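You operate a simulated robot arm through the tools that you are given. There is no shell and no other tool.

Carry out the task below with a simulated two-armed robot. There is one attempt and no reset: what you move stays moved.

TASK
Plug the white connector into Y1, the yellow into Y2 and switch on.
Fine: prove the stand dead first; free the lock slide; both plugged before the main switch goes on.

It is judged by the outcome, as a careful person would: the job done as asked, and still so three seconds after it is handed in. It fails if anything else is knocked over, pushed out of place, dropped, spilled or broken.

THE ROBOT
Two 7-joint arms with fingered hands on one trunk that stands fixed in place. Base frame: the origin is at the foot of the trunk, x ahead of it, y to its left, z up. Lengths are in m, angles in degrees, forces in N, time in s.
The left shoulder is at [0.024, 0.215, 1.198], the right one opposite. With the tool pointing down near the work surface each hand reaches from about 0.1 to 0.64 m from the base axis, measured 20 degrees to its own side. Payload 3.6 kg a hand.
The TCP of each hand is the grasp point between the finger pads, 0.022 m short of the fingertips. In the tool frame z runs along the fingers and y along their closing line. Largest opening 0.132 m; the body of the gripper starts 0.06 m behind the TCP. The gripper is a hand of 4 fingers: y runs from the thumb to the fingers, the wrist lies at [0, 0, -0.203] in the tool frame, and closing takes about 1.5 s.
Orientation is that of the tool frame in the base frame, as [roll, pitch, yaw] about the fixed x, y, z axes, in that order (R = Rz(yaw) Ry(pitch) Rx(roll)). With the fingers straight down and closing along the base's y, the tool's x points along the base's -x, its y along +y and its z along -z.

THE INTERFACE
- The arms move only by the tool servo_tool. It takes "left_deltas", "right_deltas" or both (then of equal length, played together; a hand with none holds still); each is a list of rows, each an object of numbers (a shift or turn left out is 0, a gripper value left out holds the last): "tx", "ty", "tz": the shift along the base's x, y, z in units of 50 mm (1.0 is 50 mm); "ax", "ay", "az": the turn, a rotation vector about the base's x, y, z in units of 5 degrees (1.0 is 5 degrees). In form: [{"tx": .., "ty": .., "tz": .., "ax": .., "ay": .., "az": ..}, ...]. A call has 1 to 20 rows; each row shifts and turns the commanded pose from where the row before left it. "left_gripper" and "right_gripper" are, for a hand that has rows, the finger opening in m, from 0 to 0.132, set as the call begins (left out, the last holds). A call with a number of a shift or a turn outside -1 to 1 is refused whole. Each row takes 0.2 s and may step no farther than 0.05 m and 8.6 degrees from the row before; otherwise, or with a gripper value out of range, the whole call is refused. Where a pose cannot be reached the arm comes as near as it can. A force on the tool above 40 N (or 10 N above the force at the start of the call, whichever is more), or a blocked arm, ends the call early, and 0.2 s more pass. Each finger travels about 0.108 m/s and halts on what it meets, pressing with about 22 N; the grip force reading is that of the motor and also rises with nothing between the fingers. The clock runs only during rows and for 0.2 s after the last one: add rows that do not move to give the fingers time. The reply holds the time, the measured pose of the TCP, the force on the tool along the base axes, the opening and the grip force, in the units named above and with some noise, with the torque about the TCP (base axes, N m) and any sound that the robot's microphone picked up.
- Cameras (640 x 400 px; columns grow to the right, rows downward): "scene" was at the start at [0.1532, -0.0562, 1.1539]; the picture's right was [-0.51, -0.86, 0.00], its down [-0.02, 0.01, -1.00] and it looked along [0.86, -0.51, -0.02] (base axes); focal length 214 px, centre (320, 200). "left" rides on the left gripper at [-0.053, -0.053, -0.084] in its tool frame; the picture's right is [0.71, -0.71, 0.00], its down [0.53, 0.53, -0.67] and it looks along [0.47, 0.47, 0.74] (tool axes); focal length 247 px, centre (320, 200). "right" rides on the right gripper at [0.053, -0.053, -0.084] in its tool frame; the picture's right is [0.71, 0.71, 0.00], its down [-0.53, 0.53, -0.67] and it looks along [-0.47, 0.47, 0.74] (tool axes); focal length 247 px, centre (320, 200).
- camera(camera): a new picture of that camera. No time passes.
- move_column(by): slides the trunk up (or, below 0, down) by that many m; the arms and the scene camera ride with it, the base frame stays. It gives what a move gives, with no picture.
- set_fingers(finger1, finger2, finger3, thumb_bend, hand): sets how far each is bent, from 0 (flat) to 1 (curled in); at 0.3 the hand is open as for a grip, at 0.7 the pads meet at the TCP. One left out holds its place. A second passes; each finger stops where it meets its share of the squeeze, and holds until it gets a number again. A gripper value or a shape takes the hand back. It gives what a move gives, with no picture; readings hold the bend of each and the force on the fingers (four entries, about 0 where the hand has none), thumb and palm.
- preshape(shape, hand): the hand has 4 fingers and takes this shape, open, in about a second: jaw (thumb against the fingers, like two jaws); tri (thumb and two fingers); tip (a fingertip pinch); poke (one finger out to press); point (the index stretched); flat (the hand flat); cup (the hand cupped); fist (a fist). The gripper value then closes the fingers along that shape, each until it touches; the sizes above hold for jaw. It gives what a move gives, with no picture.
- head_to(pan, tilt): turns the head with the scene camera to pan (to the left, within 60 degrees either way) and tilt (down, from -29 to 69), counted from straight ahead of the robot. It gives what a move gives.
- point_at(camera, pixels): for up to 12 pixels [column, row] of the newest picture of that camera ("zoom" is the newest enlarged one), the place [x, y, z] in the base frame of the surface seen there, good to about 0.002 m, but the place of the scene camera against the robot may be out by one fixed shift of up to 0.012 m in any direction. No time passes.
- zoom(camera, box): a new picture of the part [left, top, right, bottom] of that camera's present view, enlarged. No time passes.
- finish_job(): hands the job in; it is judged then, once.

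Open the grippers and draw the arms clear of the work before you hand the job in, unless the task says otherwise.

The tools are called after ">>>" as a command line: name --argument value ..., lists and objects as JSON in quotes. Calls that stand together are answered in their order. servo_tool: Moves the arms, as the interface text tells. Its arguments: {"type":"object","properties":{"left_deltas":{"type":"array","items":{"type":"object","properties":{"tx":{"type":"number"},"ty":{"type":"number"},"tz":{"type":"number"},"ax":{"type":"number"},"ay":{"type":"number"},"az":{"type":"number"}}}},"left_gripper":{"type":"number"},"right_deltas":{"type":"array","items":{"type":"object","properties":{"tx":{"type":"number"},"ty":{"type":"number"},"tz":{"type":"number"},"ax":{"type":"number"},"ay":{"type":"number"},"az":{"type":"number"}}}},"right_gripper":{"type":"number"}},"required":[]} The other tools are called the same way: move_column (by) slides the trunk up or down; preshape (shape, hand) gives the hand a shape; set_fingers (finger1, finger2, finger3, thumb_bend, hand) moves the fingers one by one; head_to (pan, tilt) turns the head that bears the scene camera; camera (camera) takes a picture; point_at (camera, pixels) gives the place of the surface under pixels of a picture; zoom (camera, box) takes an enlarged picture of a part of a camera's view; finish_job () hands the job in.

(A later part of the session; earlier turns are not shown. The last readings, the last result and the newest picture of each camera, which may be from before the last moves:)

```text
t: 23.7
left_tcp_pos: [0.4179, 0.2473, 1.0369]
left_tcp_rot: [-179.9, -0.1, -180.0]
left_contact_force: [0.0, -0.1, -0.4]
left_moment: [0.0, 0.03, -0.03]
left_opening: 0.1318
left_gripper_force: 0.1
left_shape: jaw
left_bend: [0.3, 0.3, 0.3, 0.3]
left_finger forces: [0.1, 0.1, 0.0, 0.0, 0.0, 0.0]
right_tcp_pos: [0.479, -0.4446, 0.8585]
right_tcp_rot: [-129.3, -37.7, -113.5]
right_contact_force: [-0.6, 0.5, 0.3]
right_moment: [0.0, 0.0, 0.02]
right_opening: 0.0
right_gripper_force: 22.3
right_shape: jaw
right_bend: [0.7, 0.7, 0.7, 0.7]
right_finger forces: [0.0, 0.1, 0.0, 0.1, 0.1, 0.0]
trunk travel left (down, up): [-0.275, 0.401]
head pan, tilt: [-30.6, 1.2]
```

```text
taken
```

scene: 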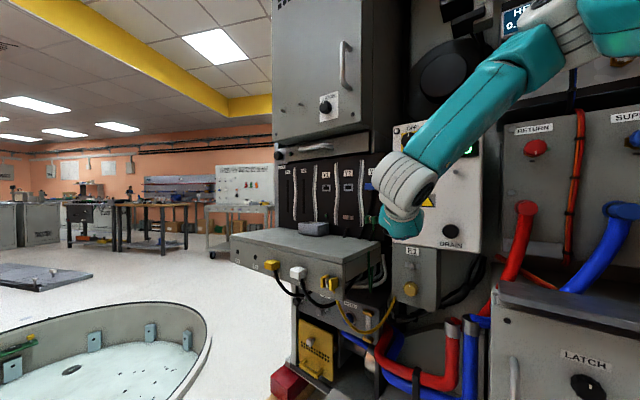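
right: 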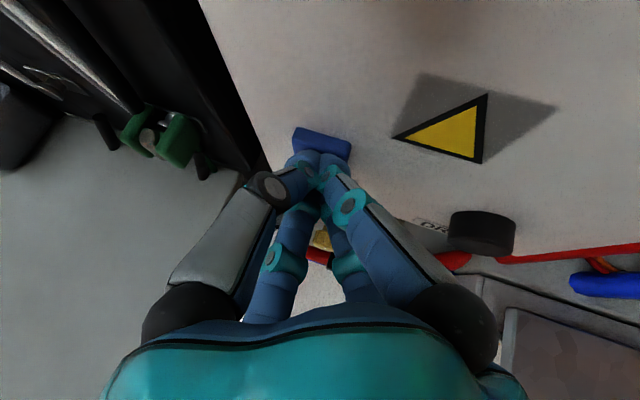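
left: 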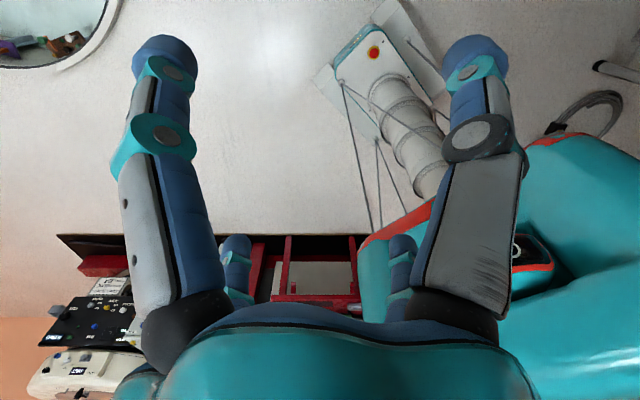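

The display is behind the forearm from here. I raise the hand in front of the lock slide at a distance, which should also let its own camera see the slide and display.

>>> servo_tool --right_deltas '[{"ty": 0.4, "tz": 0.3}, {"ty": 0.4, "tz": 0.4}, {"tz": 0.5}, {"tz": 0.5}, {"tz": 0.5}, {"tz": 0.5}, {"tz": 0.5}, {"tz": 0.5}]'

>>> camera --camera "scene"

>>> camera --camera "right"

```text
t: 25.5
left_tcp_pos: [0.4169, 0.2455, 1.0357]
left_tcp_rot: [-180.0, 0.1, 180.0]
left_contact_force: [-0.5, 0.2, 0.0]
left_moment: [-0.02, 0.0, 0.01]
left_opening: 0.1321
left_gripper_force: 0.0
left_shape: jaw
left_bend: [0.3, 0.3, 0.3, 0.3]
left_finger forces: [0.0, 0.0, 0.0, 0.0, 0.0, 0.0]
right_tcp_pos: [0.4791, -0.4066, 1.0414]
right_tcp_rot: [-129.3, -37.8, -113.3]
right_contact_force: [0.2, 0.3, 0.1]
right_moment: [0.0, 0.04, -0.03]
right_opening: 0.0
right_gripper_force: 21.9
right_shape: jaw
right_bend: [0.7, 0.7, 0.7, 0.7]
right_finger forces: [0.1, 0.1, 0.1, 0.0, 0.0, 0.0]
trunk travel left (down, up): [-0.275, 0.401]
head pan, tilt: [-30.6, 1.2]
```

```text
taken
```

scene: 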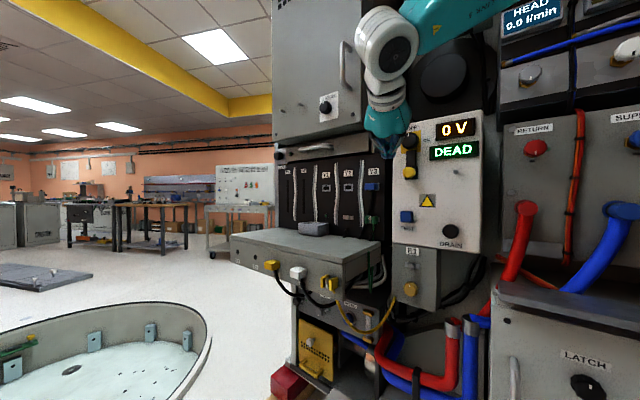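

```text
taken
```

right: 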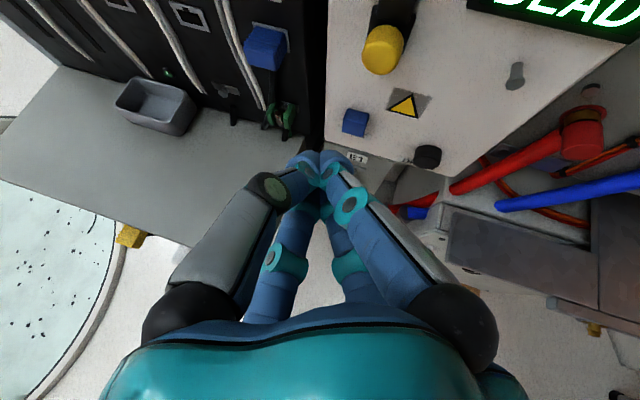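

The display reads "0 V / DEAD": the stand is proven dead. I zoom in on the lock slide to see how it runs.

>>> zoom --camera "scene" --box '[390, 110, 450, 200]'

>>> zoom --camera "right" --box '[320, 0, 480, 110]'

>>> point_at --camera "right" --pixels '[[383, 50], [392, 15], [345, 50], [430, 60], [380, 70], [370, 95], [405, 35], [352, 122]]'

```text
4.44 times, centred on (420, 155) of scene
```

zoom: 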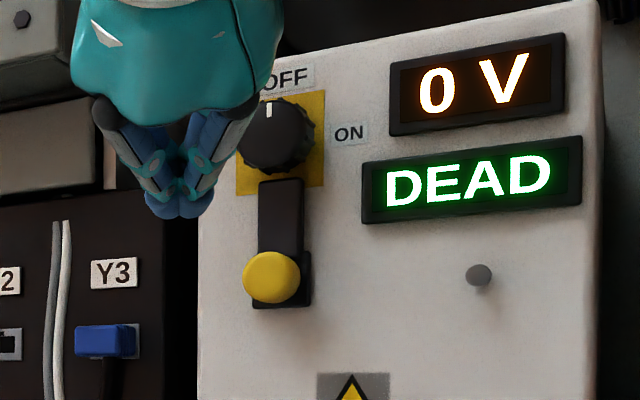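

```text
3.64 times, centred on (400, 55) of right
```

zoom: 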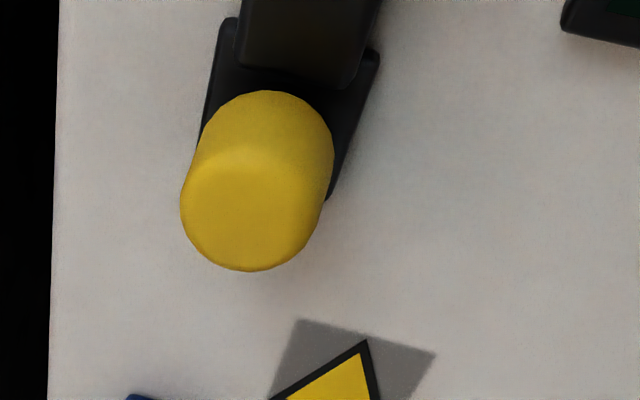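

```text
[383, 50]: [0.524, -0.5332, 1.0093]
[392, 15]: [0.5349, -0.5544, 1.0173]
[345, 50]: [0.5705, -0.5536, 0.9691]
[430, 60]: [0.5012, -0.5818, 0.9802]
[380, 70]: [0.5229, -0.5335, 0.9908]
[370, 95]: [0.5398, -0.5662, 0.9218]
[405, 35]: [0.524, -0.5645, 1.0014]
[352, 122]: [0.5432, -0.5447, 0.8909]
```

The yellow knob sits on a bar that rises to the switch; it should slide down to clear the switch. I turn the hand so its closing line is horizontal along the panel, bring its azimuth in line with the panel normal, and open the fingers.

>>> servo_tool --right_deltas '[{"ax": -0.557, "ay": 0.662, "az": 0.5}, {"ax": -0.557, "ay": 0.662, "az": 0.5}, {"ax": -0.557, "ay": 0.662, "az": 0.5}, {"ax": -0.557, "ay": 0.662, "az": 0.5}, {"ax": -0.557, "ay": 0.662, "az": 0.5}, {"ax": -0.557, "ay": 0.662, "az": 0.5}, {"ax": -0.557, "ay": 0.662, "az": 0.5}, {"ax": -0.557, "ay": 0.662, "az": 0.5}, {"ax": -0.557, "ay": 0.662, "az": 0.5}, {"az": -1}, {"az": -1}, {"az": -1}, {"az": -0.9}]' --right_gripper 0.07

>>> camera --camera "right"

>>> camera --camera "scene"

```text
t: 28.3
left_tcp_pos: [0.4187, 0.2457, 1.0343]
left_tcp_rot: [-180.0, 0.0, -180.0]
left_contact_force: [0.5, 0.4, 0.0]
left_moment: [-0.04, 0.0, 0.0]
left_opening: 0.132
left_gripper_force: 0.1
left_shape: jaw
left_bend: [0.3, 0.3, 0.3, 0.3]
left_finger forces: [0.0, 0.0, 0.0, 0.1, 0.0, 0.0]
right_tcp_pos: [0.4785, -0.4069, 1.0423]
right_tcp_rot: [179.9, -60.0, -69.5]
right_contact_force: [0.0, 0.2, -1.1]
right_moment: [0.02, 0.0, 0.02]
right_opening: 0.0697
right_gripper_force: 0.1
right_shape: jaw
right_bend: [0.35, 0.35, 0.35, 0.7]
right_finger forces: [0.1, 0.0, 0.1, 0.0, 0.1, 0.0]
trunk travel left (down, up): [-0.275, 0.401]
head pan, tilt: [-30.6, 1.2]
```

```text
taken
```

right: 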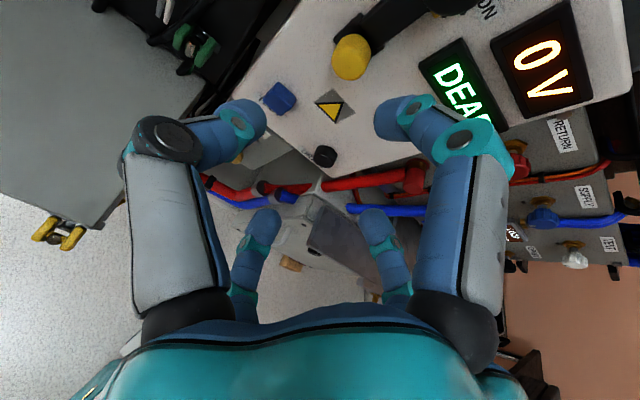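

```text
taken
```

scene: 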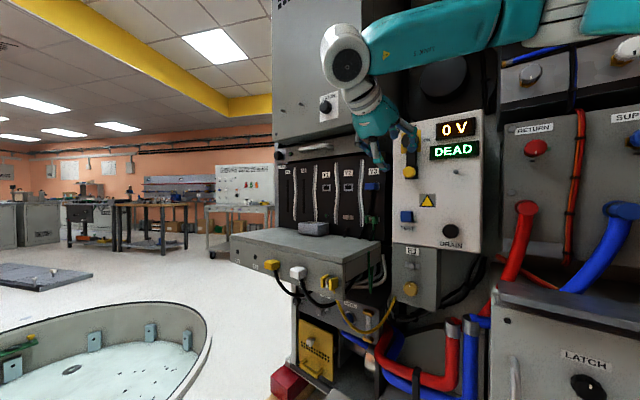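

The hand pose is good: the closing line runs along the panel and is reachable, pitched 30° down. I measure the yellow knob and switch closely.

>>> zoom --camera "right" --box '[310, 0, 470, 100]'

>>> point_at --camera "right" --pixels '[[350, 58], [350, 42], [350, 75], [336, 58], [366, 58], [375, 30], [390, 20], [310, 40], [395, 80], [330, 100], [410, 10], [300, 60]]'

```text
4.00 times, centred on (390, 50) of right
```

zoom: 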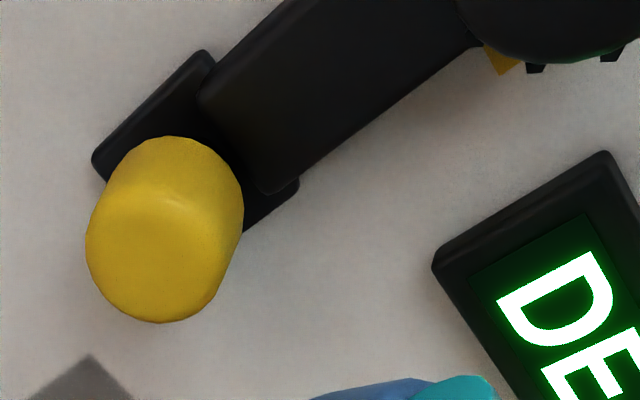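

```text
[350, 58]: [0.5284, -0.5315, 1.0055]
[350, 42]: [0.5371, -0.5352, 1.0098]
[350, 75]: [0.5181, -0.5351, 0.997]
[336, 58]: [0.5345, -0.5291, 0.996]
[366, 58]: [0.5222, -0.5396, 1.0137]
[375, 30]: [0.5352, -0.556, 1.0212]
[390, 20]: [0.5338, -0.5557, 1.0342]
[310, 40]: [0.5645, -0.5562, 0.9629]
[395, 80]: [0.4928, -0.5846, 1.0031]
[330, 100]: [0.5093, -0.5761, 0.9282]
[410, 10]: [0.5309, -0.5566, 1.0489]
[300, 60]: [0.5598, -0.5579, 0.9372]
```

The bar's top end sits under the switch knob, and the yellow knob is its handle. I check the handle's centre and the switch knob's centre from the scene camera too.

>>> point_at --camera "scene" --pixels '[[409, 172], [403, 172], [415, 172], [409, 167], [409, 178], [411, 140], [418, 141], [440, 150], [480, 130]]'

>>> point_at --camera "zoom" --pixels '[[150, 250], [95, 240], [210, 270], [150, 315], [160, 200], [165, 140], [205, 60], [250, 130], [300, 60], [110, 150], [280, 200]]'

```text
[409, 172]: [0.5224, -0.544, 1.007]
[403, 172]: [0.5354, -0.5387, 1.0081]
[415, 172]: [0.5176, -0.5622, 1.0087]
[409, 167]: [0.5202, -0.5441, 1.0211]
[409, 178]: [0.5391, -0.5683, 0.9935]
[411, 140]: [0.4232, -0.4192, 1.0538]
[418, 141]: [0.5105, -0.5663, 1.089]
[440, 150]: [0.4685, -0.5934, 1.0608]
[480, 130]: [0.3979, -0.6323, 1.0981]
```

```text
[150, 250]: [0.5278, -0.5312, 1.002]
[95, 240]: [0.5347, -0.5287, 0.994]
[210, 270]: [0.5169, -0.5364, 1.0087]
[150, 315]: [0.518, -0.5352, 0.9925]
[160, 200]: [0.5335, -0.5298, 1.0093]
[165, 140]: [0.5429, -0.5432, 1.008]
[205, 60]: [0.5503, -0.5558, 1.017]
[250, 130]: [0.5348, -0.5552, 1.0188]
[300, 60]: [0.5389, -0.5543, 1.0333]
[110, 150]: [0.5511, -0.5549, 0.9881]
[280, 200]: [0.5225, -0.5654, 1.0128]
```

The handle front centre is about (0.527,-0.532,1.001), diameter ~24 mm. I move to a pre-grasp 6 cm back along the finger direction.

>>> servo_tool --right_deltas '[{"tx": 0.15, "ty": -0.38, "tz": -0.04}, {"tx": 0.15, "ty": -0.38, "tz": -0.04}, {"tx": 0.15, "ty": -0.38, "tz": -0.04}, {"tx": 0.16, "ty": -0.39, "tz": -0.04}]' --right_gripper 0.06

>>> camera --camera "right"

>>> camera --camera "scene"

```text
t: 29.3
left_tcp_pos: [0.4182, 0.2467, 1.036]
left_tcp_rot: [-180.0, -0.1, 180.0]
left_contact_force: [0.2, 0.3, 0.7]
left_moment: [-0.02, 0.0, -0.01]
left_opening: 0.1322
left_gripper_force: 0.1
left_shape: jaw
left_bend: [0.3, 0.3, 0.3, 0.3]
left_finger forces: [0.0, 0.0, 0.1, 0.1, 0.0, 0.1]
right_tcp_pos: [0.5099, -0.4823, 1.0348]
right_tcp_rot: [179.8, -59.9, -69.4]
right_contact_force: [-0.2, 0.8, -0.1]
right_moment: [0.0, 0.0, -0.01]
right_opening: 0.0604
right_gripper_force: 0.0
right_shape: jaw
right_bend: [0.38, 0.38, 0.38, 0.7]
right_finger forces: [0.0, 0.0, 0.0, 0.0, 0.0, 0.1]
trunk travel left (down, up): [-0.275, 0.401]
head pan, tilt: [-30.6, 1.2]
```

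```text
taken
```

right: 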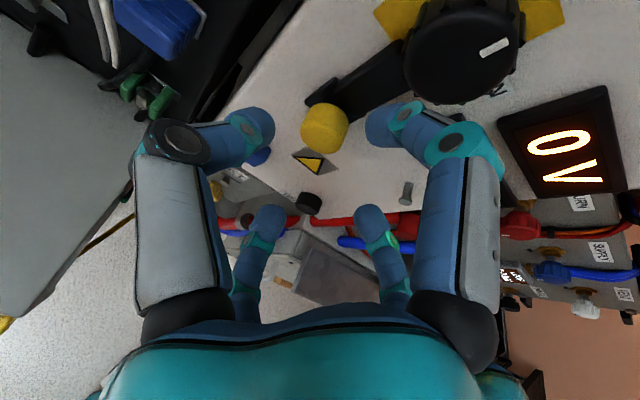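

```text
taken
```

scene: 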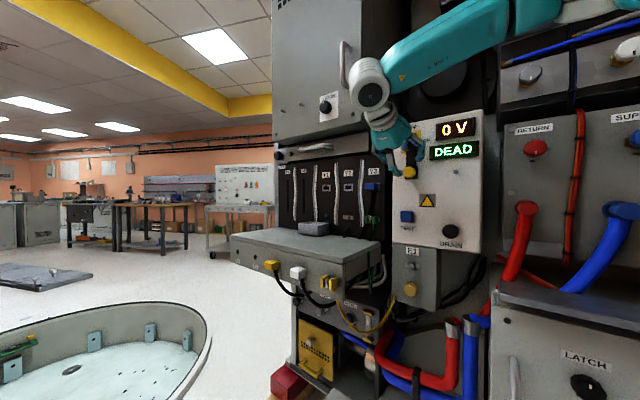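

The handle appears between the fingers at (325,127), near the hand's axis. I verify its position from this nearer view.

>>> point_at --camera "right" --pixels '[[323, 132], [303, 132], [343, 128], [325, 110], [325, 150], [470, 50], [495, 47], [420, 50], [515, 60], [380, 80]]'

>>> zoom --camera "right" --box '[270, 0, 590, 200]'

```text
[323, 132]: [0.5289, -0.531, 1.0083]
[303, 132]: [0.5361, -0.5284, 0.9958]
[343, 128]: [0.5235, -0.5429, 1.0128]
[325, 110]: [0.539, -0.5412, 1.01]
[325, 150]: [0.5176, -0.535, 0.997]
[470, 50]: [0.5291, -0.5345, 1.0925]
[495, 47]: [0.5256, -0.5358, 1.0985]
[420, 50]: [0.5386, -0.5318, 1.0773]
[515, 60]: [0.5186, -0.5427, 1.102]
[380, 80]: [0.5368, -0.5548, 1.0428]
```

```text
2.00 times, centred on (430, 100) of right
```

zoom: 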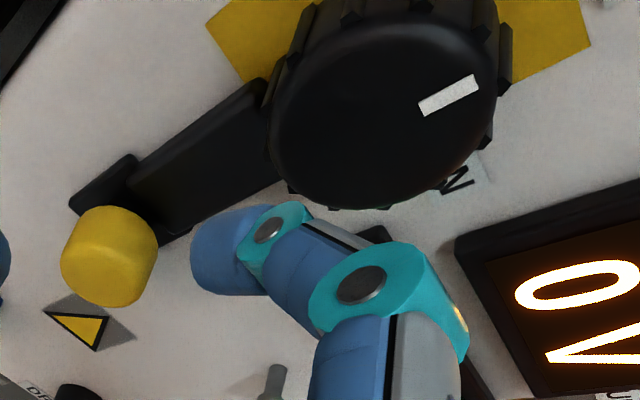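

I advance along the finger direction to straddle the handle.

>>> servo_tool --right_deltas '[{"tx": 0.09, "ty": -0.25, "tz": -0.15}, {"tx": 0.09, "ty": -0.25, "tz": -0.15}, {"tx": 0.09, "ty": -0.25, "tz": -0.15}, {"tx": 0.09, "ty": -0.24, "tz": -0.15}]'

>>> camera --camera "right"

```text
t: 30.4
left_tcp_pos: [0.4161, 0.2472, 1.0358]
left_tcp_rot: [-179.9, 0.0, -180.0]
left_contact_force: [-0.1, 0.2, -1.2]
left_moment: [0.01, 0.01, 0.01]
left_opening: 0.1317
left_gripper_force: 0.1
left_shape: jaw
left_bend: [0.3, 0.3, 0.3, 0.3]
left_finger forces: [0.0, 0.0, 0.0, 0.0, 0.0, 0.0]
right_tcp_pos: [0.5254, -0.5252, 1.0053]
right_tcp_rot: [179.7, -59.7, -68.2]
right_contact_force: [-11.3, 20.4, -7.1]
right_moment: [-0.98, -0.59, -0.04]
right_opening: 0.0582
right_gripper_force: 0.1
right_shape: jaw
right_bend: [0.81, 0.38, 0.38, 0.7]
right_finger forces: [23.2, 0.0, 0.0, 0.0, 0.0, 0.0]
trunk travel left (down, up): [-0.275, 0.401]
head pan, tilt: [-30.6, 1.2]
stopped in row 4 (right hand): the force on the tool passed its limit at 44 N (the readings are from after the stop); the commanded pose is now the measured one
```

```text
taken
```

right: 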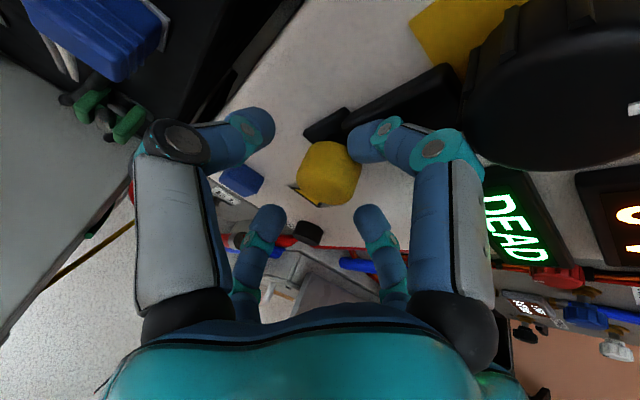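

A force stop: finger 1 met something at (365,148). I zoom in to see what it touches.

>>> zoom --camera "right" --box '[220, 60, 480, 260]'

>>> zoom --camera "scene" --box '[360, 100, 460, 200]'

>>> point_at --camera "right" --pixels '[[365, 145], [250, 125], [328, 160], [395, 105], [450, 85], [270, 220], [372, 220]]'

```text
2.00 times, centred on (350, 160) of right
```

zoom: 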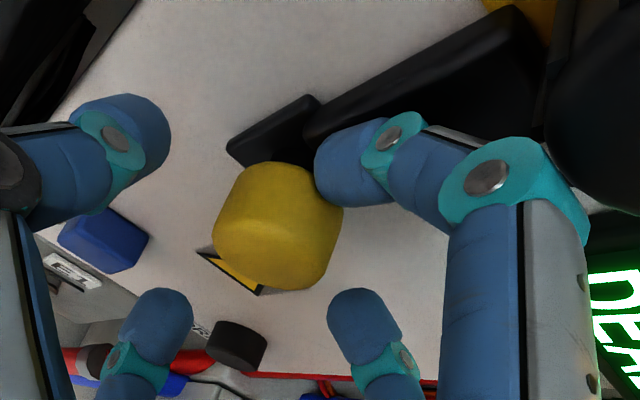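

```text
4.00 times, centred on (410, 150) of scene
```

zoom: 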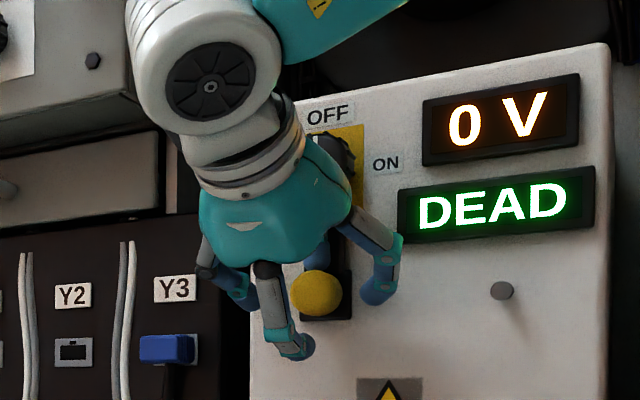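

```text
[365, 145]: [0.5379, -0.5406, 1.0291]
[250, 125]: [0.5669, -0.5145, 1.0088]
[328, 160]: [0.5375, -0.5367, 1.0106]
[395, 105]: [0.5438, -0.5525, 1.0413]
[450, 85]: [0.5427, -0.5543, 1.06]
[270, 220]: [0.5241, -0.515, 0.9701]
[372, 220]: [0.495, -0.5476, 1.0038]
```

Now I see the hand: the four fingers stand in a diamond (up, left, down, right), and the upper one hit the bar above the handle. I back off along the finger direction and try the "tip" shape to have fewer fingers out.

>>> servo_tool --right_deltas '[{"tx": -0.1, "ty": 0.25, "tz": 0.15}, {"tx": -0.1, "ty": 0.25, "tz": 0.15}, {"tx": -0.1, "ty": 0.25, "tz": 0.15}, {"tx": -0.1, "ty": 0.25, "tz": 0.15}, {"tx": -0.1, "ty": 0.25, "tz": 0.15}, {"tx": -0.1, "ty": 0.25, "tz": 0.15}, {"tx": -0.1, "ty": 0.25, "tz": 0.15}]'

>>> preshape --hand "right" --shape "tip"

>>> camera --camera "right"

>>> zoom --camera "scene" --box '[340, 80, 460, 200]'

```text
t: 32.0
left_tcp_pos: [0.4183, 0.2456, 1.0358]
left_tcp_rot: [179.9, -0.1, 180.0]
left_contact_force: [0.1, 0.7, -0.1]
left_moment: [-0.02, -0.01, -0.02]
left_opening: 0.1318
left_gripper_force: 0.1
left_shape: jaw
left_bend: [0.3, 0.3, 0.3, 0.3]
left_finger forces: [0.1, 0.1, 0.1, 0.1, 0.1, 0.0]
right_tcp_pos: [0.4903, -0.4421, 1.0575]
right_tcp_rot: [179.7, -59.8, -68.9]
right_contact_force: [-0.8, 0.5, 0.1]
right_moment: [0.02, 0.0, -0.03]
right_opening: 0.0602
right_gripper_force: 0.0
right_shape: jaw
right_bend: [0.38, 0.38, 0.38, 0.7]
right_finger forces: [0.0, 0.0, 0.0, 0.0, 0.1, 0.1]
trunk travel left (down, up): [-0.275, 0.401]
head pan, tilt: [-30.6, 1.2]
```

```text
t: 32.9
left_tcp_pos: [0.4184, 0.2457, 1.0367]
left_tcp_rot: [180.0, -0.1, 179.9]
left_contact_force: [0.0, -0.1, 0.5]
left_moment: [-0.01, 0.0, -0.03]
left_opening: 0.132
left_gripper_force: 0.1
left_shape: jaw
left_bend: [0.3, 0.3, 0.3, 0.3]
left_finger forces: [0.0, 0.0, 0.0, 0.0, 0.0, 0.0]
right_tcp_pos: [0.4905, -0.4419, 1.0571]
right_tcp_rot: [179.7, -59.7, -68.8]
right_contact_force: [-0.1, -0.6, 0.6]
right_moment: [0.02, 0.01, -0.01]
right_opening: 0.1318
right_gripper_force: 0.0
right_shape: tip
right_bend: [0.11, 0.3, 0.11, 0.3]
right_finger forces: [0.0, 0.0, 0.0, 0.1, 0.0, 0.0]
trunk travel left (down, up): [-0.275, 0.401]
head pan, tilt: [-30.6, 1.2]
```

```text
taken
```

right: 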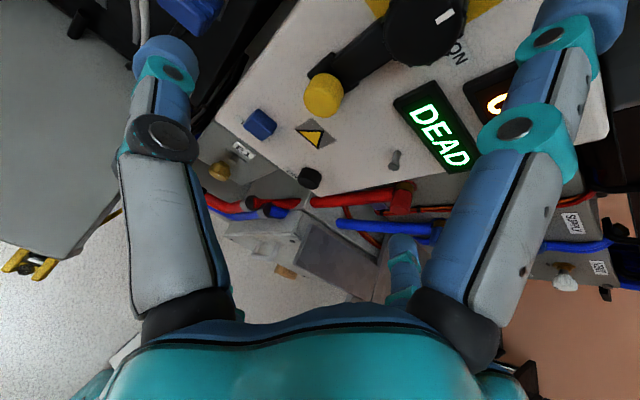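

```text
3.33 times, centred on (400, 140) of scene
```

zoom: 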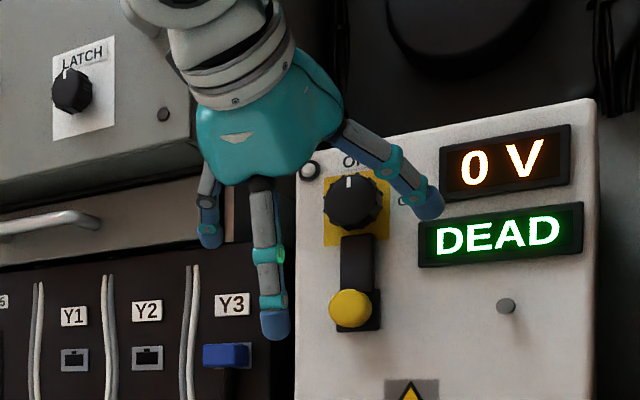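

In "tip" the thumb (left) and finger 2 (right) oppose, while fingers 1 and 3 stick out. I set fingers 1 and 3 curled in and keep thumb and finger 2 moderately open.

>>> set_fingers --hand "right" --finger1 1.0 --finger3 1.0 --finger2 0.5 --thumb_bend 0.5

>>> camera --camera "right"

>>> zoom --camera "scene" --box '[340, 80, 460, 200]'

```text
t: 33.9
left_tcp_pos: [0.4174, 0.246, 1.0359]
left_tcp_rot: [-180.0, 0.0, -179.9]
left_contact_force: [0.4, -0.5, -1.0]
left_moment: [0.01, 0.02, -0.01]
left_opening: 0.1319
left_gripper_force: 0.1
left_shape: jaw
left_bend: [0.3, 0.3, 0.3, 0.3]
left_finger forces: [0.0, 0.0, 0.0, 0.0, 0.0, 0.2]
right_tcp_pos: [0.4903, -0.4417, 1.0569]
right_tcp_rot: [179.8, -59.8, -68.8]
right_contact_force: [0.0, 0.1, -0.1]
right_moment: [0.01, 0.03, -0.01]
right_opening: 0.0261
right_gripper_force: 0.0
right_shape: fingers
right_bend: [0.75, 0.5, 0.75, 0.5]
right_finger forces: [0.0, 0.1, 0.1, 0.1, 0.0, 0.1]
trunk travel left (down, up): [-0.275, 0.401]
head pan, tilt: [-30.6, 1.2]
```

```text
taken
```

right: 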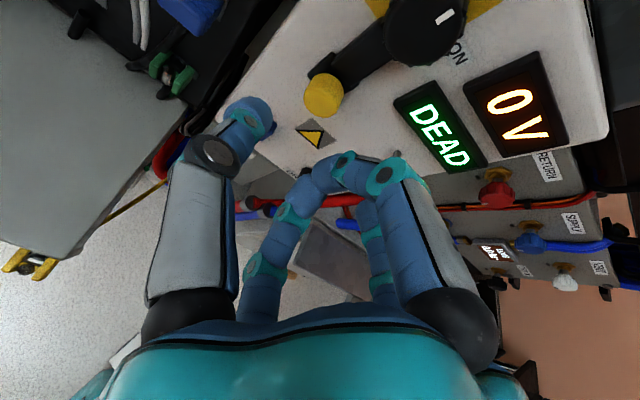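

```text
3.33 times, centred on (400, 140) of scene
```

zoom: 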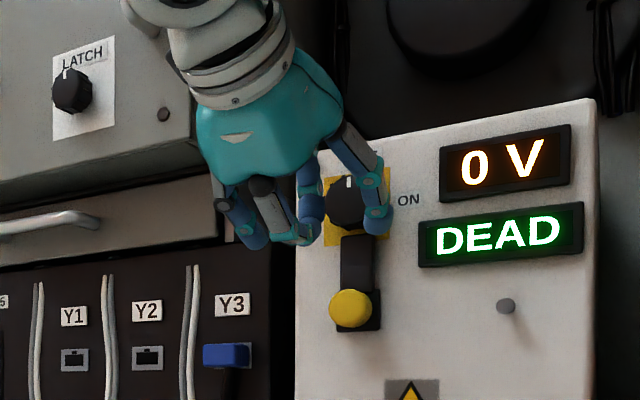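

Fingers 1 and 3 met each other at 0.75, blocking the middle. I try curling them one after the other: open finger 3 and curl finger 1 fully first.

>>> set_fingers --hand "right" --finger1 0.5 --finger3 0.3

>>> set_fingers --hand "right" --finger1 1.0

>>> set_fingers --hand "right" --finger3 1.0

>>> camera --camera "right"

>>> zoom --camera "scene" --box '[340, 80, 460, 200]'

```text
t: 34.9
left_tcp_pos: [0.4179, 0.2463, 1.0366]
left_tcp_rot: [180.0, 0.0, -180.0]
left_contact_force: [0.4, 0.3, -1.1]
left_moment: [-0.05, 0.02, 0.0]
left_opening: 0.1322
left_gripper_force: 0.1
left_shape: jaw
left_bend: [0.3, 0.3, 0.3, 0.3]
left_finger forces: [0.1, 0.0, 0.1, 0.1, 0.1, 0.1]
right_tcp_pos: [0.4894, -0.4416, 1.0564]
right_tcp_rot: [179.6, -59.8, -68.8]
right_contact_force: [-0.5, -0.3, -0.3]
right_moment: [0.04, -0.05, 0.03]
right_opening: 0.0407
right_gripper_force: 0.1
right_shape: fingers
right_bend: [0.5, 0.5, 0.3, 0.5]
right_finger forces: [0.0, 0.0, 0.1, 0.1, 0.0, 0.0]
trunk travel left (down, up): [-0.275, 0.401]
head pan, tilt: [-30.6, 1.2]
```

```text
t: 35.9
left_tcp_pos: [0.4181, 0.2455, 1.0362]
left_tcp_rot: [-180.0, -0.1, -179.9]
left_contact_force: [0.8, -0.1, -1.1]
left_moment: [0.01, -0.01, 0.0]
left_opening: 0.1318
left_gripper_force: 0.0
left_shape: jaw
left_bend: [0.3, 0.3, 0.3, 0.3]
left_finger forces: [0.0, 0.0, 0.0, 0.0, 0.0, 0.0]
right_tcp_pos: [0.49, -0.4409, 1.058]
right_tcp_rot: [179.7, -59.7, -68.8]
right_contact_force: [0.2, -0.1, -0.5]
right_moment: [-0.02, 0.01, 0.02]
right_opening: 0.052
right_gripper_force: 0.0
right_shape: fingers
right_bend: [1.0, 0.5, 0.3, 0.5]
right_finger forces: [0.0, 0.0, 0.0, 0.0, 0.0, 0.0]
trunk travel left (down, up): [-0.275, 0.401]
head pan, tilt: [-30.6, 1.2]
```

```text
t: 36.9
left_tcp_pos: [0.4183, 0.2457, 1.036]
left_tcp_rot: [180.0, -0.1, 180.0]
left_contact_force: [-0.3, -0.2, 0.3]
left_moment: [-0.01, -0.01, 0.01]
left_opening: 0.1319
left_gripper_force: 0.1
left_shape: jaw
left_bend: [0.3, 0.3, 0.3, 0.3]
left_finger forces: [0.0, 0.0, 0.1, 0.0, 0.2, 0.0]
right_tcp_pos: [0.4917, -0.4404, 1.0567]
right_tcp_rot: [179.6, -59.8, -68.8]
right_contact_force: [0.2, 0.7, 0.7]
right_moment: [0.0, 0.02, -0.01]
right_opening: 0.0537
right_gripper_force: 0.0
right_shape: fingers
right_bend: [1.0, 0.5, 0.91, 0.5]
right_finger forces: [0.0, 0.1, 0.0, 0.1, 0.0, 0.0]
trunk travel left (down, up): [-0.275, 0.401]
head pan, tilt: [-30.6, 1.2]
```

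```text
taken
```

right: 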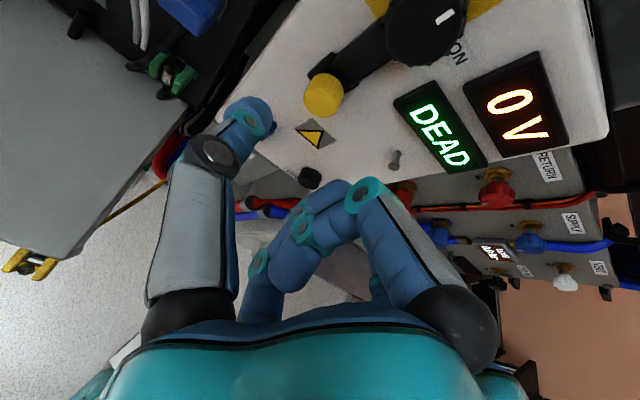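

```text
3.33 times, centred on (400, 140) of scene
```

zoom: 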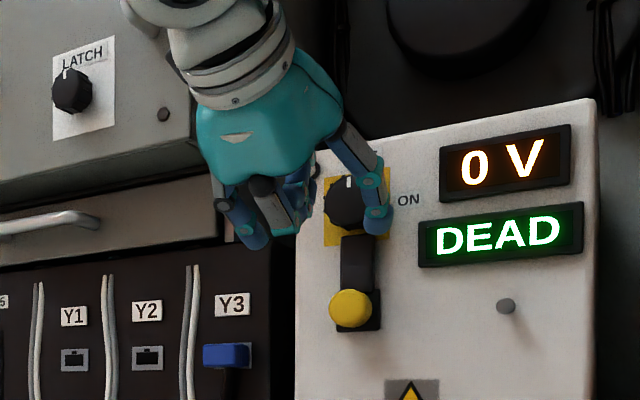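

Now fingers 1 and 3 are curled back, with thumb and finger 2 as a 54 mm open pinch. I measure how far forward the curled knuckles reach.

>>> point_at --camera "right" --pixels '[[335, 190], [365, 190], [320, 200], [250, 110], [270, 120], [300, 215], [240, 130]]'

>>> zoom --camera "right" --box '[190, 60, 450, 300]'

```text
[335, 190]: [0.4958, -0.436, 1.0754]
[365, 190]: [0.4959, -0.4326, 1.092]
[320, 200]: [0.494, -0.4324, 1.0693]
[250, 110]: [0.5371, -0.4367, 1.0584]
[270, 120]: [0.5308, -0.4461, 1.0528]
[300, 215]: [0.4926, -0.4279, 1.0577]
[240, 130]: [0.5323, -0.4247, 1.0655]
```

```text
1.67 times, centred on (320, 180) of right
```

zoom: 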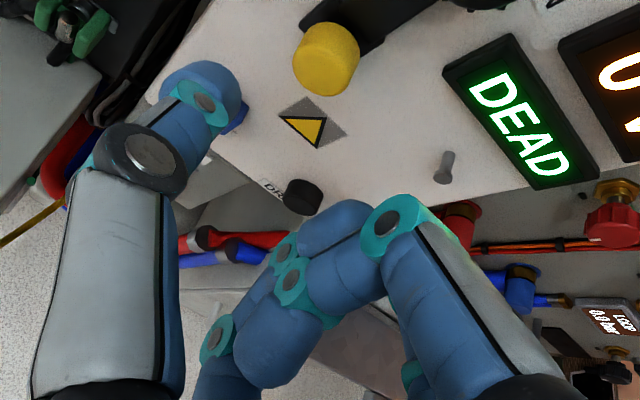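

The curled fingers stay about 1 cm behind the TCP, so the handle fits. I approach along the finger line to just short of the handle.

>>> servo_tool --right_deltas '[{"tx": 0.118, "ty": -0.295, "tz": -0.166}, {"tx": 0.118, "ty": -0.295, "tz": -0.166}, {"tx": 0.118, "ty": -0.295, "tz": -0.166}, {"tx": 0.118, "ty": -0.295, "tz": -0.166}]'

>>> camera --camera "right"

>>> zoom --camera "scene" --box '[360, 90, 460, 190]'

```text
t: 37.9
left_tcp_pos: [0.419, 0.2459, 1.0353]
left_tcp_rot: [180.0, -0.2, -179.9]
left_contact_force: [-0.5, 0.6, 0.1]
left_moment: [-0.03, -0.04, 0.02]
left_opening: 0.1319
left_gripper_force: 0.1
left_shape: jaw
left_bend: [0.3, 0.3, 0.3, 0.3]
left_finger forces: [0.0, 0.1, 0.0, 0.0, 0.0, 0.0]
right_tcp_pos: [0.5142, -0.5039, 1.0234]
right_tcp_rot: [179.7, -59.8, -68.7]
right_contact_force: [-0.2, -0.4, 0.2]
right_moment: [-0.01, 0.02, -0.02]
right_opening: 0.0535
right_gripper_force: 0.1
right_shape: fingers
right_bend: [1.0, 0.5, 0.91, 0.5]
right_finger forces: [0.0, 0.0, 0.0, 0.0, 0.1, 0.0]
trunk travel left (down, up): [-0.275, 0.401]
head pan, tilt: [-30.6, 1.2]
```

```text
taken
```

right: 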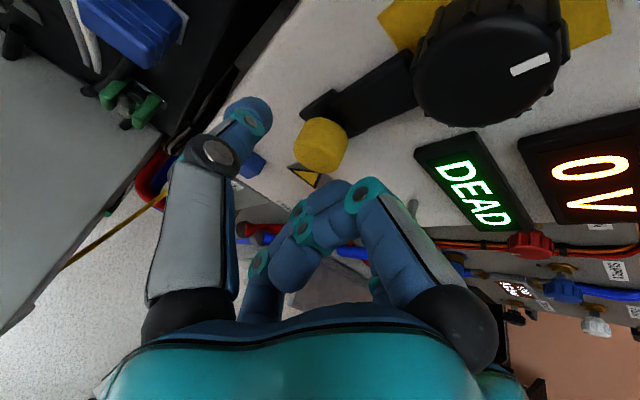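

```text
4.00 times, centred on (410, 140) of scene
```

zoom: 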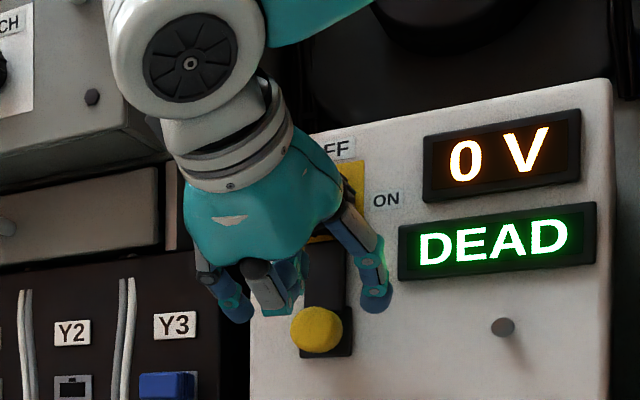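

The handle is at (320,145), centred between thumb and finger 2. I advance the last ~33 mm.

>>> servo_tool --right_deltas '[{"tx": 0.09, "ty": -0.17, "tz": -0.11}, {"tx": 0.09, "ty": -0.17, "tz": -0.11}, {"tx": 0.08, "ty": -0.16, "tz": -0.11}]'

>>> camera --camera "right"

>>> zoom --camera "scene" --box '[360, 90, 460, 190]'

```text
t: 38.7
left_tcp_pos: [0.4171, 0.2455, 1.0376]
left_tcp_rot: [-179.9, -0.1, -180.0]
left_contact_force: [-0.7, 0.6, -0.2]
left_moment: [-0.02, -0.02, -0.02]
left_opening: 0.1321
left_gripper_force: 0.0
left_shape: jaw
left_bend: [0.3, 0.3, 0.3, 0.3]
left_finger forces: [0.1, 0.1, 0.0, 0.0, 0.0, 0.0]
right_tcp_pos: [0.5284, -0.527, 1.0071]
right_tcp_rot: [179.7, -59.8, -68.8]
right_contact_force: [-0.1, 0.6, 0.5]
right_moment: [0.0, 0.02, -0.02]
right_opening: 0.0536
right_gripper_force: 0.0
right_shape: fingers
right_bend: [1.0, 0.5, 0.91, 0.5]
right_finger forces: [0.0, 0.0, 0.0, 0.0, 0.1, 0.0]
trunk travel left (down, up): [-0.275, 0.401]
head pan, tilt: [-30.6, 1.2]
```

```text
taken
```

right: 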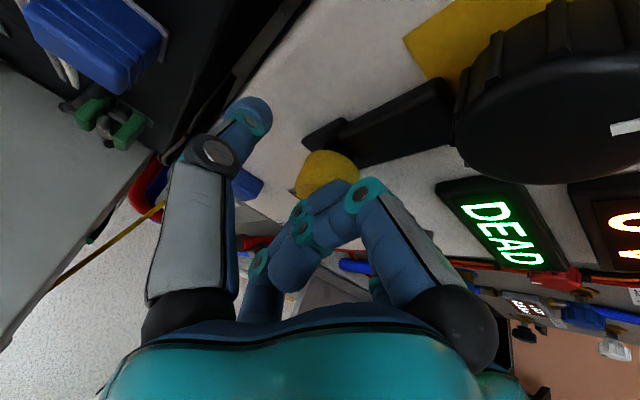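

```text
4.00 times, centred on (410, 140) of scene
```

zoom: 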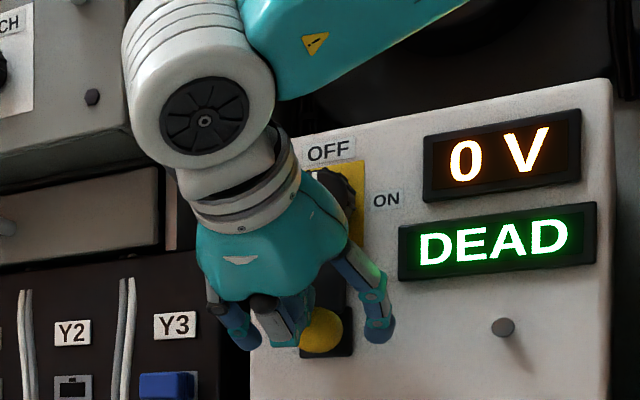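

The handle sits between thumb and finger 2 without contact force. I close the two digits onto it.

>>> set_fingers --hand "right" --finger2 0.8 --thumb_bend 0.8

>>> camera --camera "right"

>>> zoom --camera "scene" --box '[360, 90, 460, 190]'

```text
t: 39.7
left_tcp_pos: [0.419, 0.2457, 1.0345]
left_tcp_rot: [-180.0, -0.2, 180.0]
left_contact_force: [0.6, -0.3, 0.6]
left_moment: [0.02, -0.02, -0.04]
left_opening: 0.1317
left_gripper_force: 0.1
left_shape: jaw
left_bend: [0.3, 0.3, 0.3, 0.3]
left_finger forces: [0.1, 0.0, 0.0, 0.0, 0.1, 0.0]
right_tcp_pos: [0.5292, -0.5269, 1.0083]
right_tcp_rot: [179.7, -59.9, -68.7]
right_contact_force: [8.2, -1.3, -1.2]
right_moment: [-0.04, 0.02, 0.01]
right_opening: 0.0376
right_gripper_force: 10.6
right_shape: fingers
right_bend: [1.0, 0.59, 0.91, 0.65]
right_finger forces: [0.0, 6.6, 0.0, 0.0, 14.3, 0.0]
trunk travel left (down, up): [-0.275, 0.401]
head pan, tilt: [-30.6, 1.2]
```

```text
taken
```

right: 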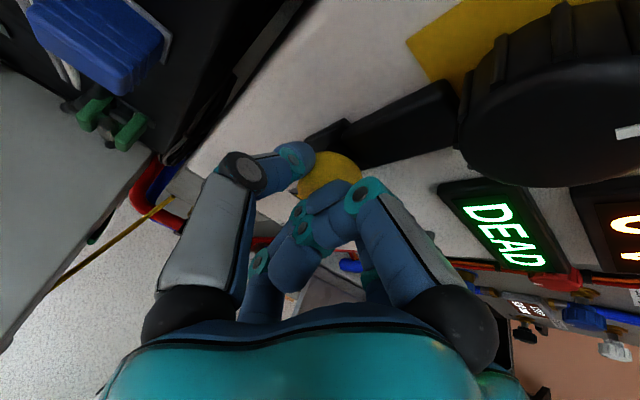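

```text
4.00 times, centred on (410, 140) of scene
```

zoom: 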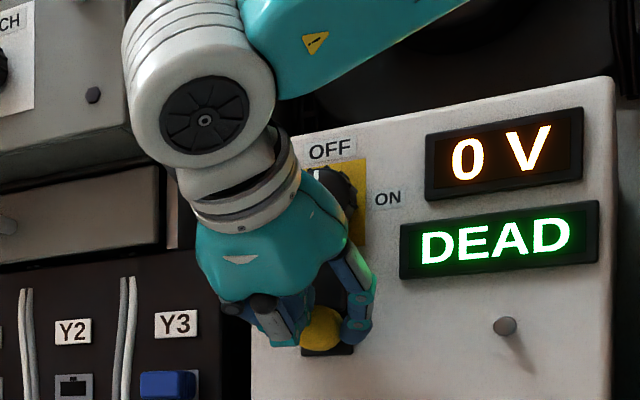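

Both digits hold the handle (about 10 N). I pull it down in 4 mm steps, watching the force.

>>> servo_tool --right_deltas '[{"tz": -0.08}, {"tz": -0.08}, {"tz": -0.08}]'

>>> zoom --camera "scene" --box '[360, 90, 460, 190]'

>>> camera --camera "right"

```text
t: 40.5
left_tcp_pos: [0.4202, 0.2465, 1.0353]
left_tcp_rot: [180.0, 0.0, 180.0]
left_contact_force: [0.6, -0.2, 0.1]
left_moment: [0.03, 0.0, 0.02]
left_opening: 0.1322
left_gripper_force: 0.0
left_shape: jaw
left_bend: [0.3, 0.3, 0.3, 0.3]
left_finger forces: [0.1, 0.0, 0.0, 0.0, 0.1, 0.1]
right_tcp_pos: [0.5294, -0.5273, 0.9939]
right_tcp_rot: [179.7, -59.7, -68.7]
right_contact_force: [8.9, -0.5, 1.2]
right_moment: [-0.04, -0.04, 0.08]
right_opening: 0.038
right_gripper_force: 10.5
right_shape: fingers
right_bend: [1.0, 0.59, 0.91, 0.65]
right_finger forces: [0.1, 6.7, 0.0, 0.0, 14.4, 0.0]
trunk travel left (down, up): [-0.275, 0.401]
head pan, tilt: [-30.6, 1.2]
```

```text
4.00 times, centred on (410, 140) of scene
```

zoom: 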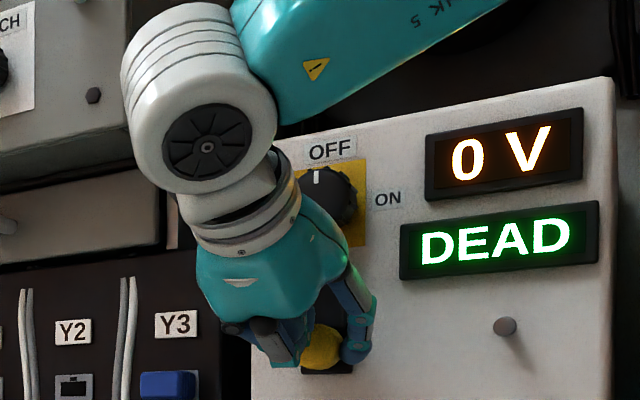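

```text
taken
```

right: 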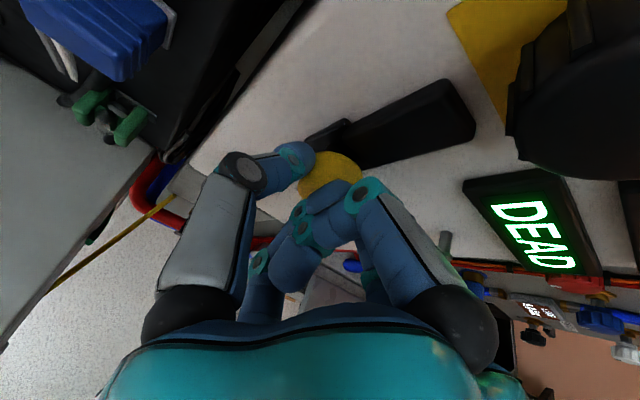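

The whole slide moves down with the hand (14 mm) and the bar now clears the switch. I keep pulling a bit to find its end stop.

>>> servo_tool --right_deltas '[{"tz": -0.06}, {"tz": -0.06}, {"tz": -0.06}, {"tz": -0.06}]'

>>> zoom --camera "scene" --box '[360, 90, 460, 190]'

>>> camera --camera "right"

```text
t: 41.5
left_tcp_pos: [0.4175, 0.2462, 1.0357]
left_tcp_rot: [180.0, -0.1, 180.0]
left_contact_force: [-0.1, -0.3, 0.1]
left_moment: [0.02, -0.04, 0.0]
left_opening: 0.1318
left_gripper_force: 0.2
left_shape: jaw
left_bend: [0.3, 0.3, 0.3, 0.3]
left_finger forces: [0.0, 0.0, 0.0, 0.0, 0.0, 0.0]
right_tcp_pos: [0.5295, -0.5257, 0.9827]
right_tcp_rot: [179.7, -59.8, -68.7]
right_contact_force: [6.8, -0.4, 1.2]
right_moment: [-0.01, -0.06, 0.02]
right_opening: 0.0378
right_gripper_force: 10.2
right_shape: fingers
right_bend: [1.0, 0.59, 0.91, 0.66]
right_finger forces: [0.0, 7.6, 0.0, 0.0, 13.4, 0.0]
trunk travel left (down, up): [-0.275, 0.401]
head pan, tilt: [-30.6, 1.2]
```

```text
4.00 times, centred on (410, 140) of scene
```

zoom: 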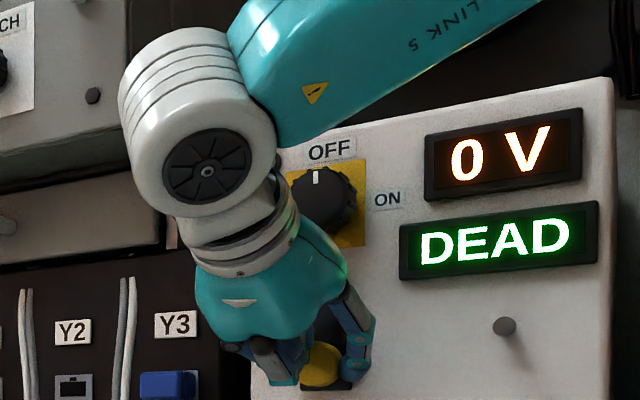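

```text
taken
```

right: 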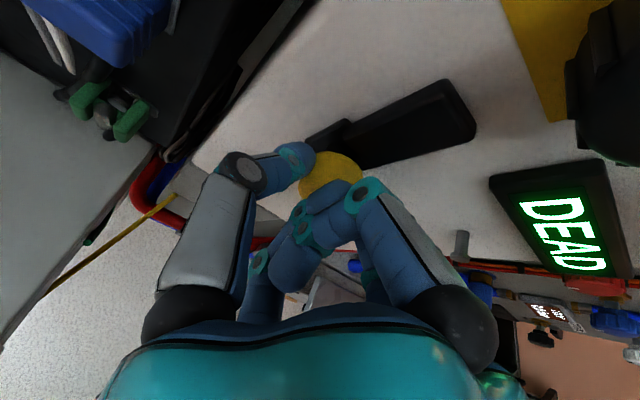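

25 mm of travel and still no resistance. I continue in 3 mm steps to reach the stop.

>>> servo_tool --right_deltas '[{"tz": -0.06}, {"tz": -0.06}, {"tz": -0.06}]'

>>> camera --camera "right"

```text
t: 42.3
left_tcp_pos: [0.4188, 0.2452, 1.0353]
left_tcp_rot: [180.0, 0.0, -180.0]
left_contact_force: [0.3, -0.4, -0.3]
left_moment: [0.0, 0.02, -0.03]
left_opening: 0.1319
left_gripper_force: 0.0
left_shape: jaw
left_bend: [0.3, 0.3, 0.3, 0.3]
left_finger forces: [0.0, 0.0, 0.0, 0.0, 0.0, 0.0]
right_tcp_pos: [0.5297, -0.5271, 0.9728]
right_tcp_rot: [179.5, -59.8, -68.6]
right_contact_force: [10.4, 0.2, -2.8]
right_moment: [0.06, -0.08, 0.1]
right_opening: 0.0376
right_gripper_force: 11.2
right_shape: fingers
right_bend: [1.0, 0.59, 0.91, 0.65]
right_finger forces: [0.0, 6.7, 0.0, 0.1, 15.8, 0.0]
trunk travel left (down, up): [-0.275, 0.401]
head pan, tilt: [-30.6, 1.2]
```

```text
taken
```

right: 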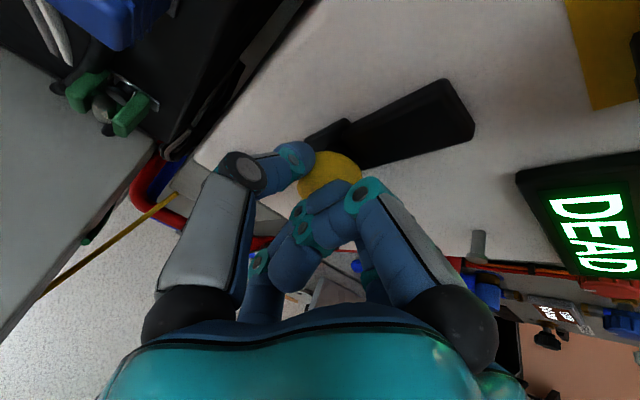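

35 mm down with only a slight rise in vertical force. I try two more small steps.

>>> servo_tool --right_deltas '[{"tz": -0.06}, {"tz": -0.06}]'

>>> camera --camera "right"

>>> zoom --camera "scene" --box '[360, 90, 460, 190]'

```text
t: 42.9
left_tcp_pos: [0.4186, 0.2459, 1.0362]
left_tcp_rot: [-180.0, -0.1, 179.9]
left_contact_force: [0.4, -0.4, -0.3]
left_moment: [0.01, -0.01, 0.0]
left_opening: 0.1321
left_gripper_force: 0.1
left_shape: jaw
left_bend: [0.3, 0.3, 0.3, 0.3]
left_finger forces: [0.1, 0.0, 0.0, 0.1, 0.0, 0.1]
right_tcp_pos: [0.5283, -0.5271, 0.9702]
right_tcp_rot: [-180.0, -60.0, -69.1]
right_contact_force: [11.4, -3.9, 7.8]
right_moment: [-0.13, -0.12, 0.06]
right_opening: 0.0375
right_gripper_force: 10.0
right_shape: fingers
right_bend: [1.0, 0.59, 0.91, 0.65]
right_finger forces: [0.0, 5.7, 0.0, 0.1, 13.7, 0.1]
trunk travel left (down, up): [-0.275, 0.401]
head pan, tilt: [-30.6, 1.2]
```

```text
taken
```

right: 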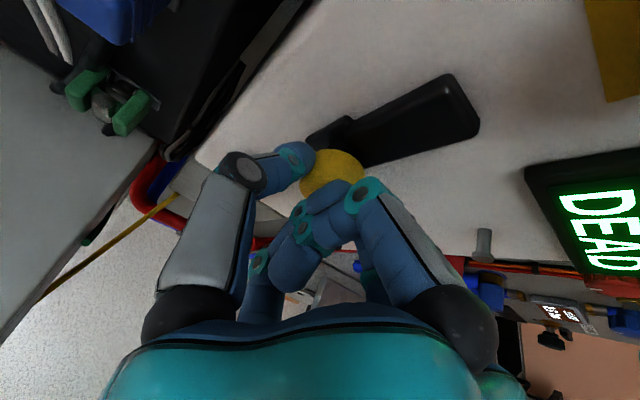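

```text
4.00 times, centred on (410, 140) of scene
```

zoom: 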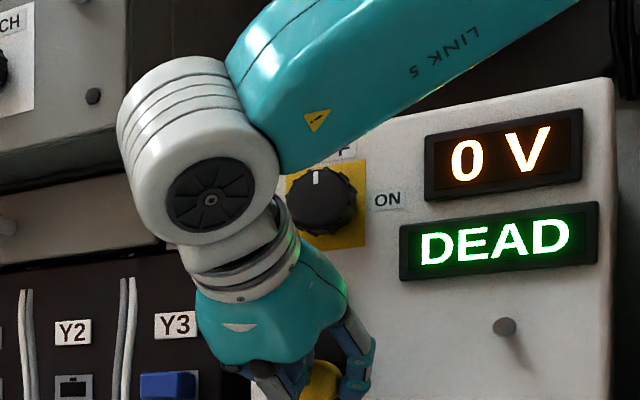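

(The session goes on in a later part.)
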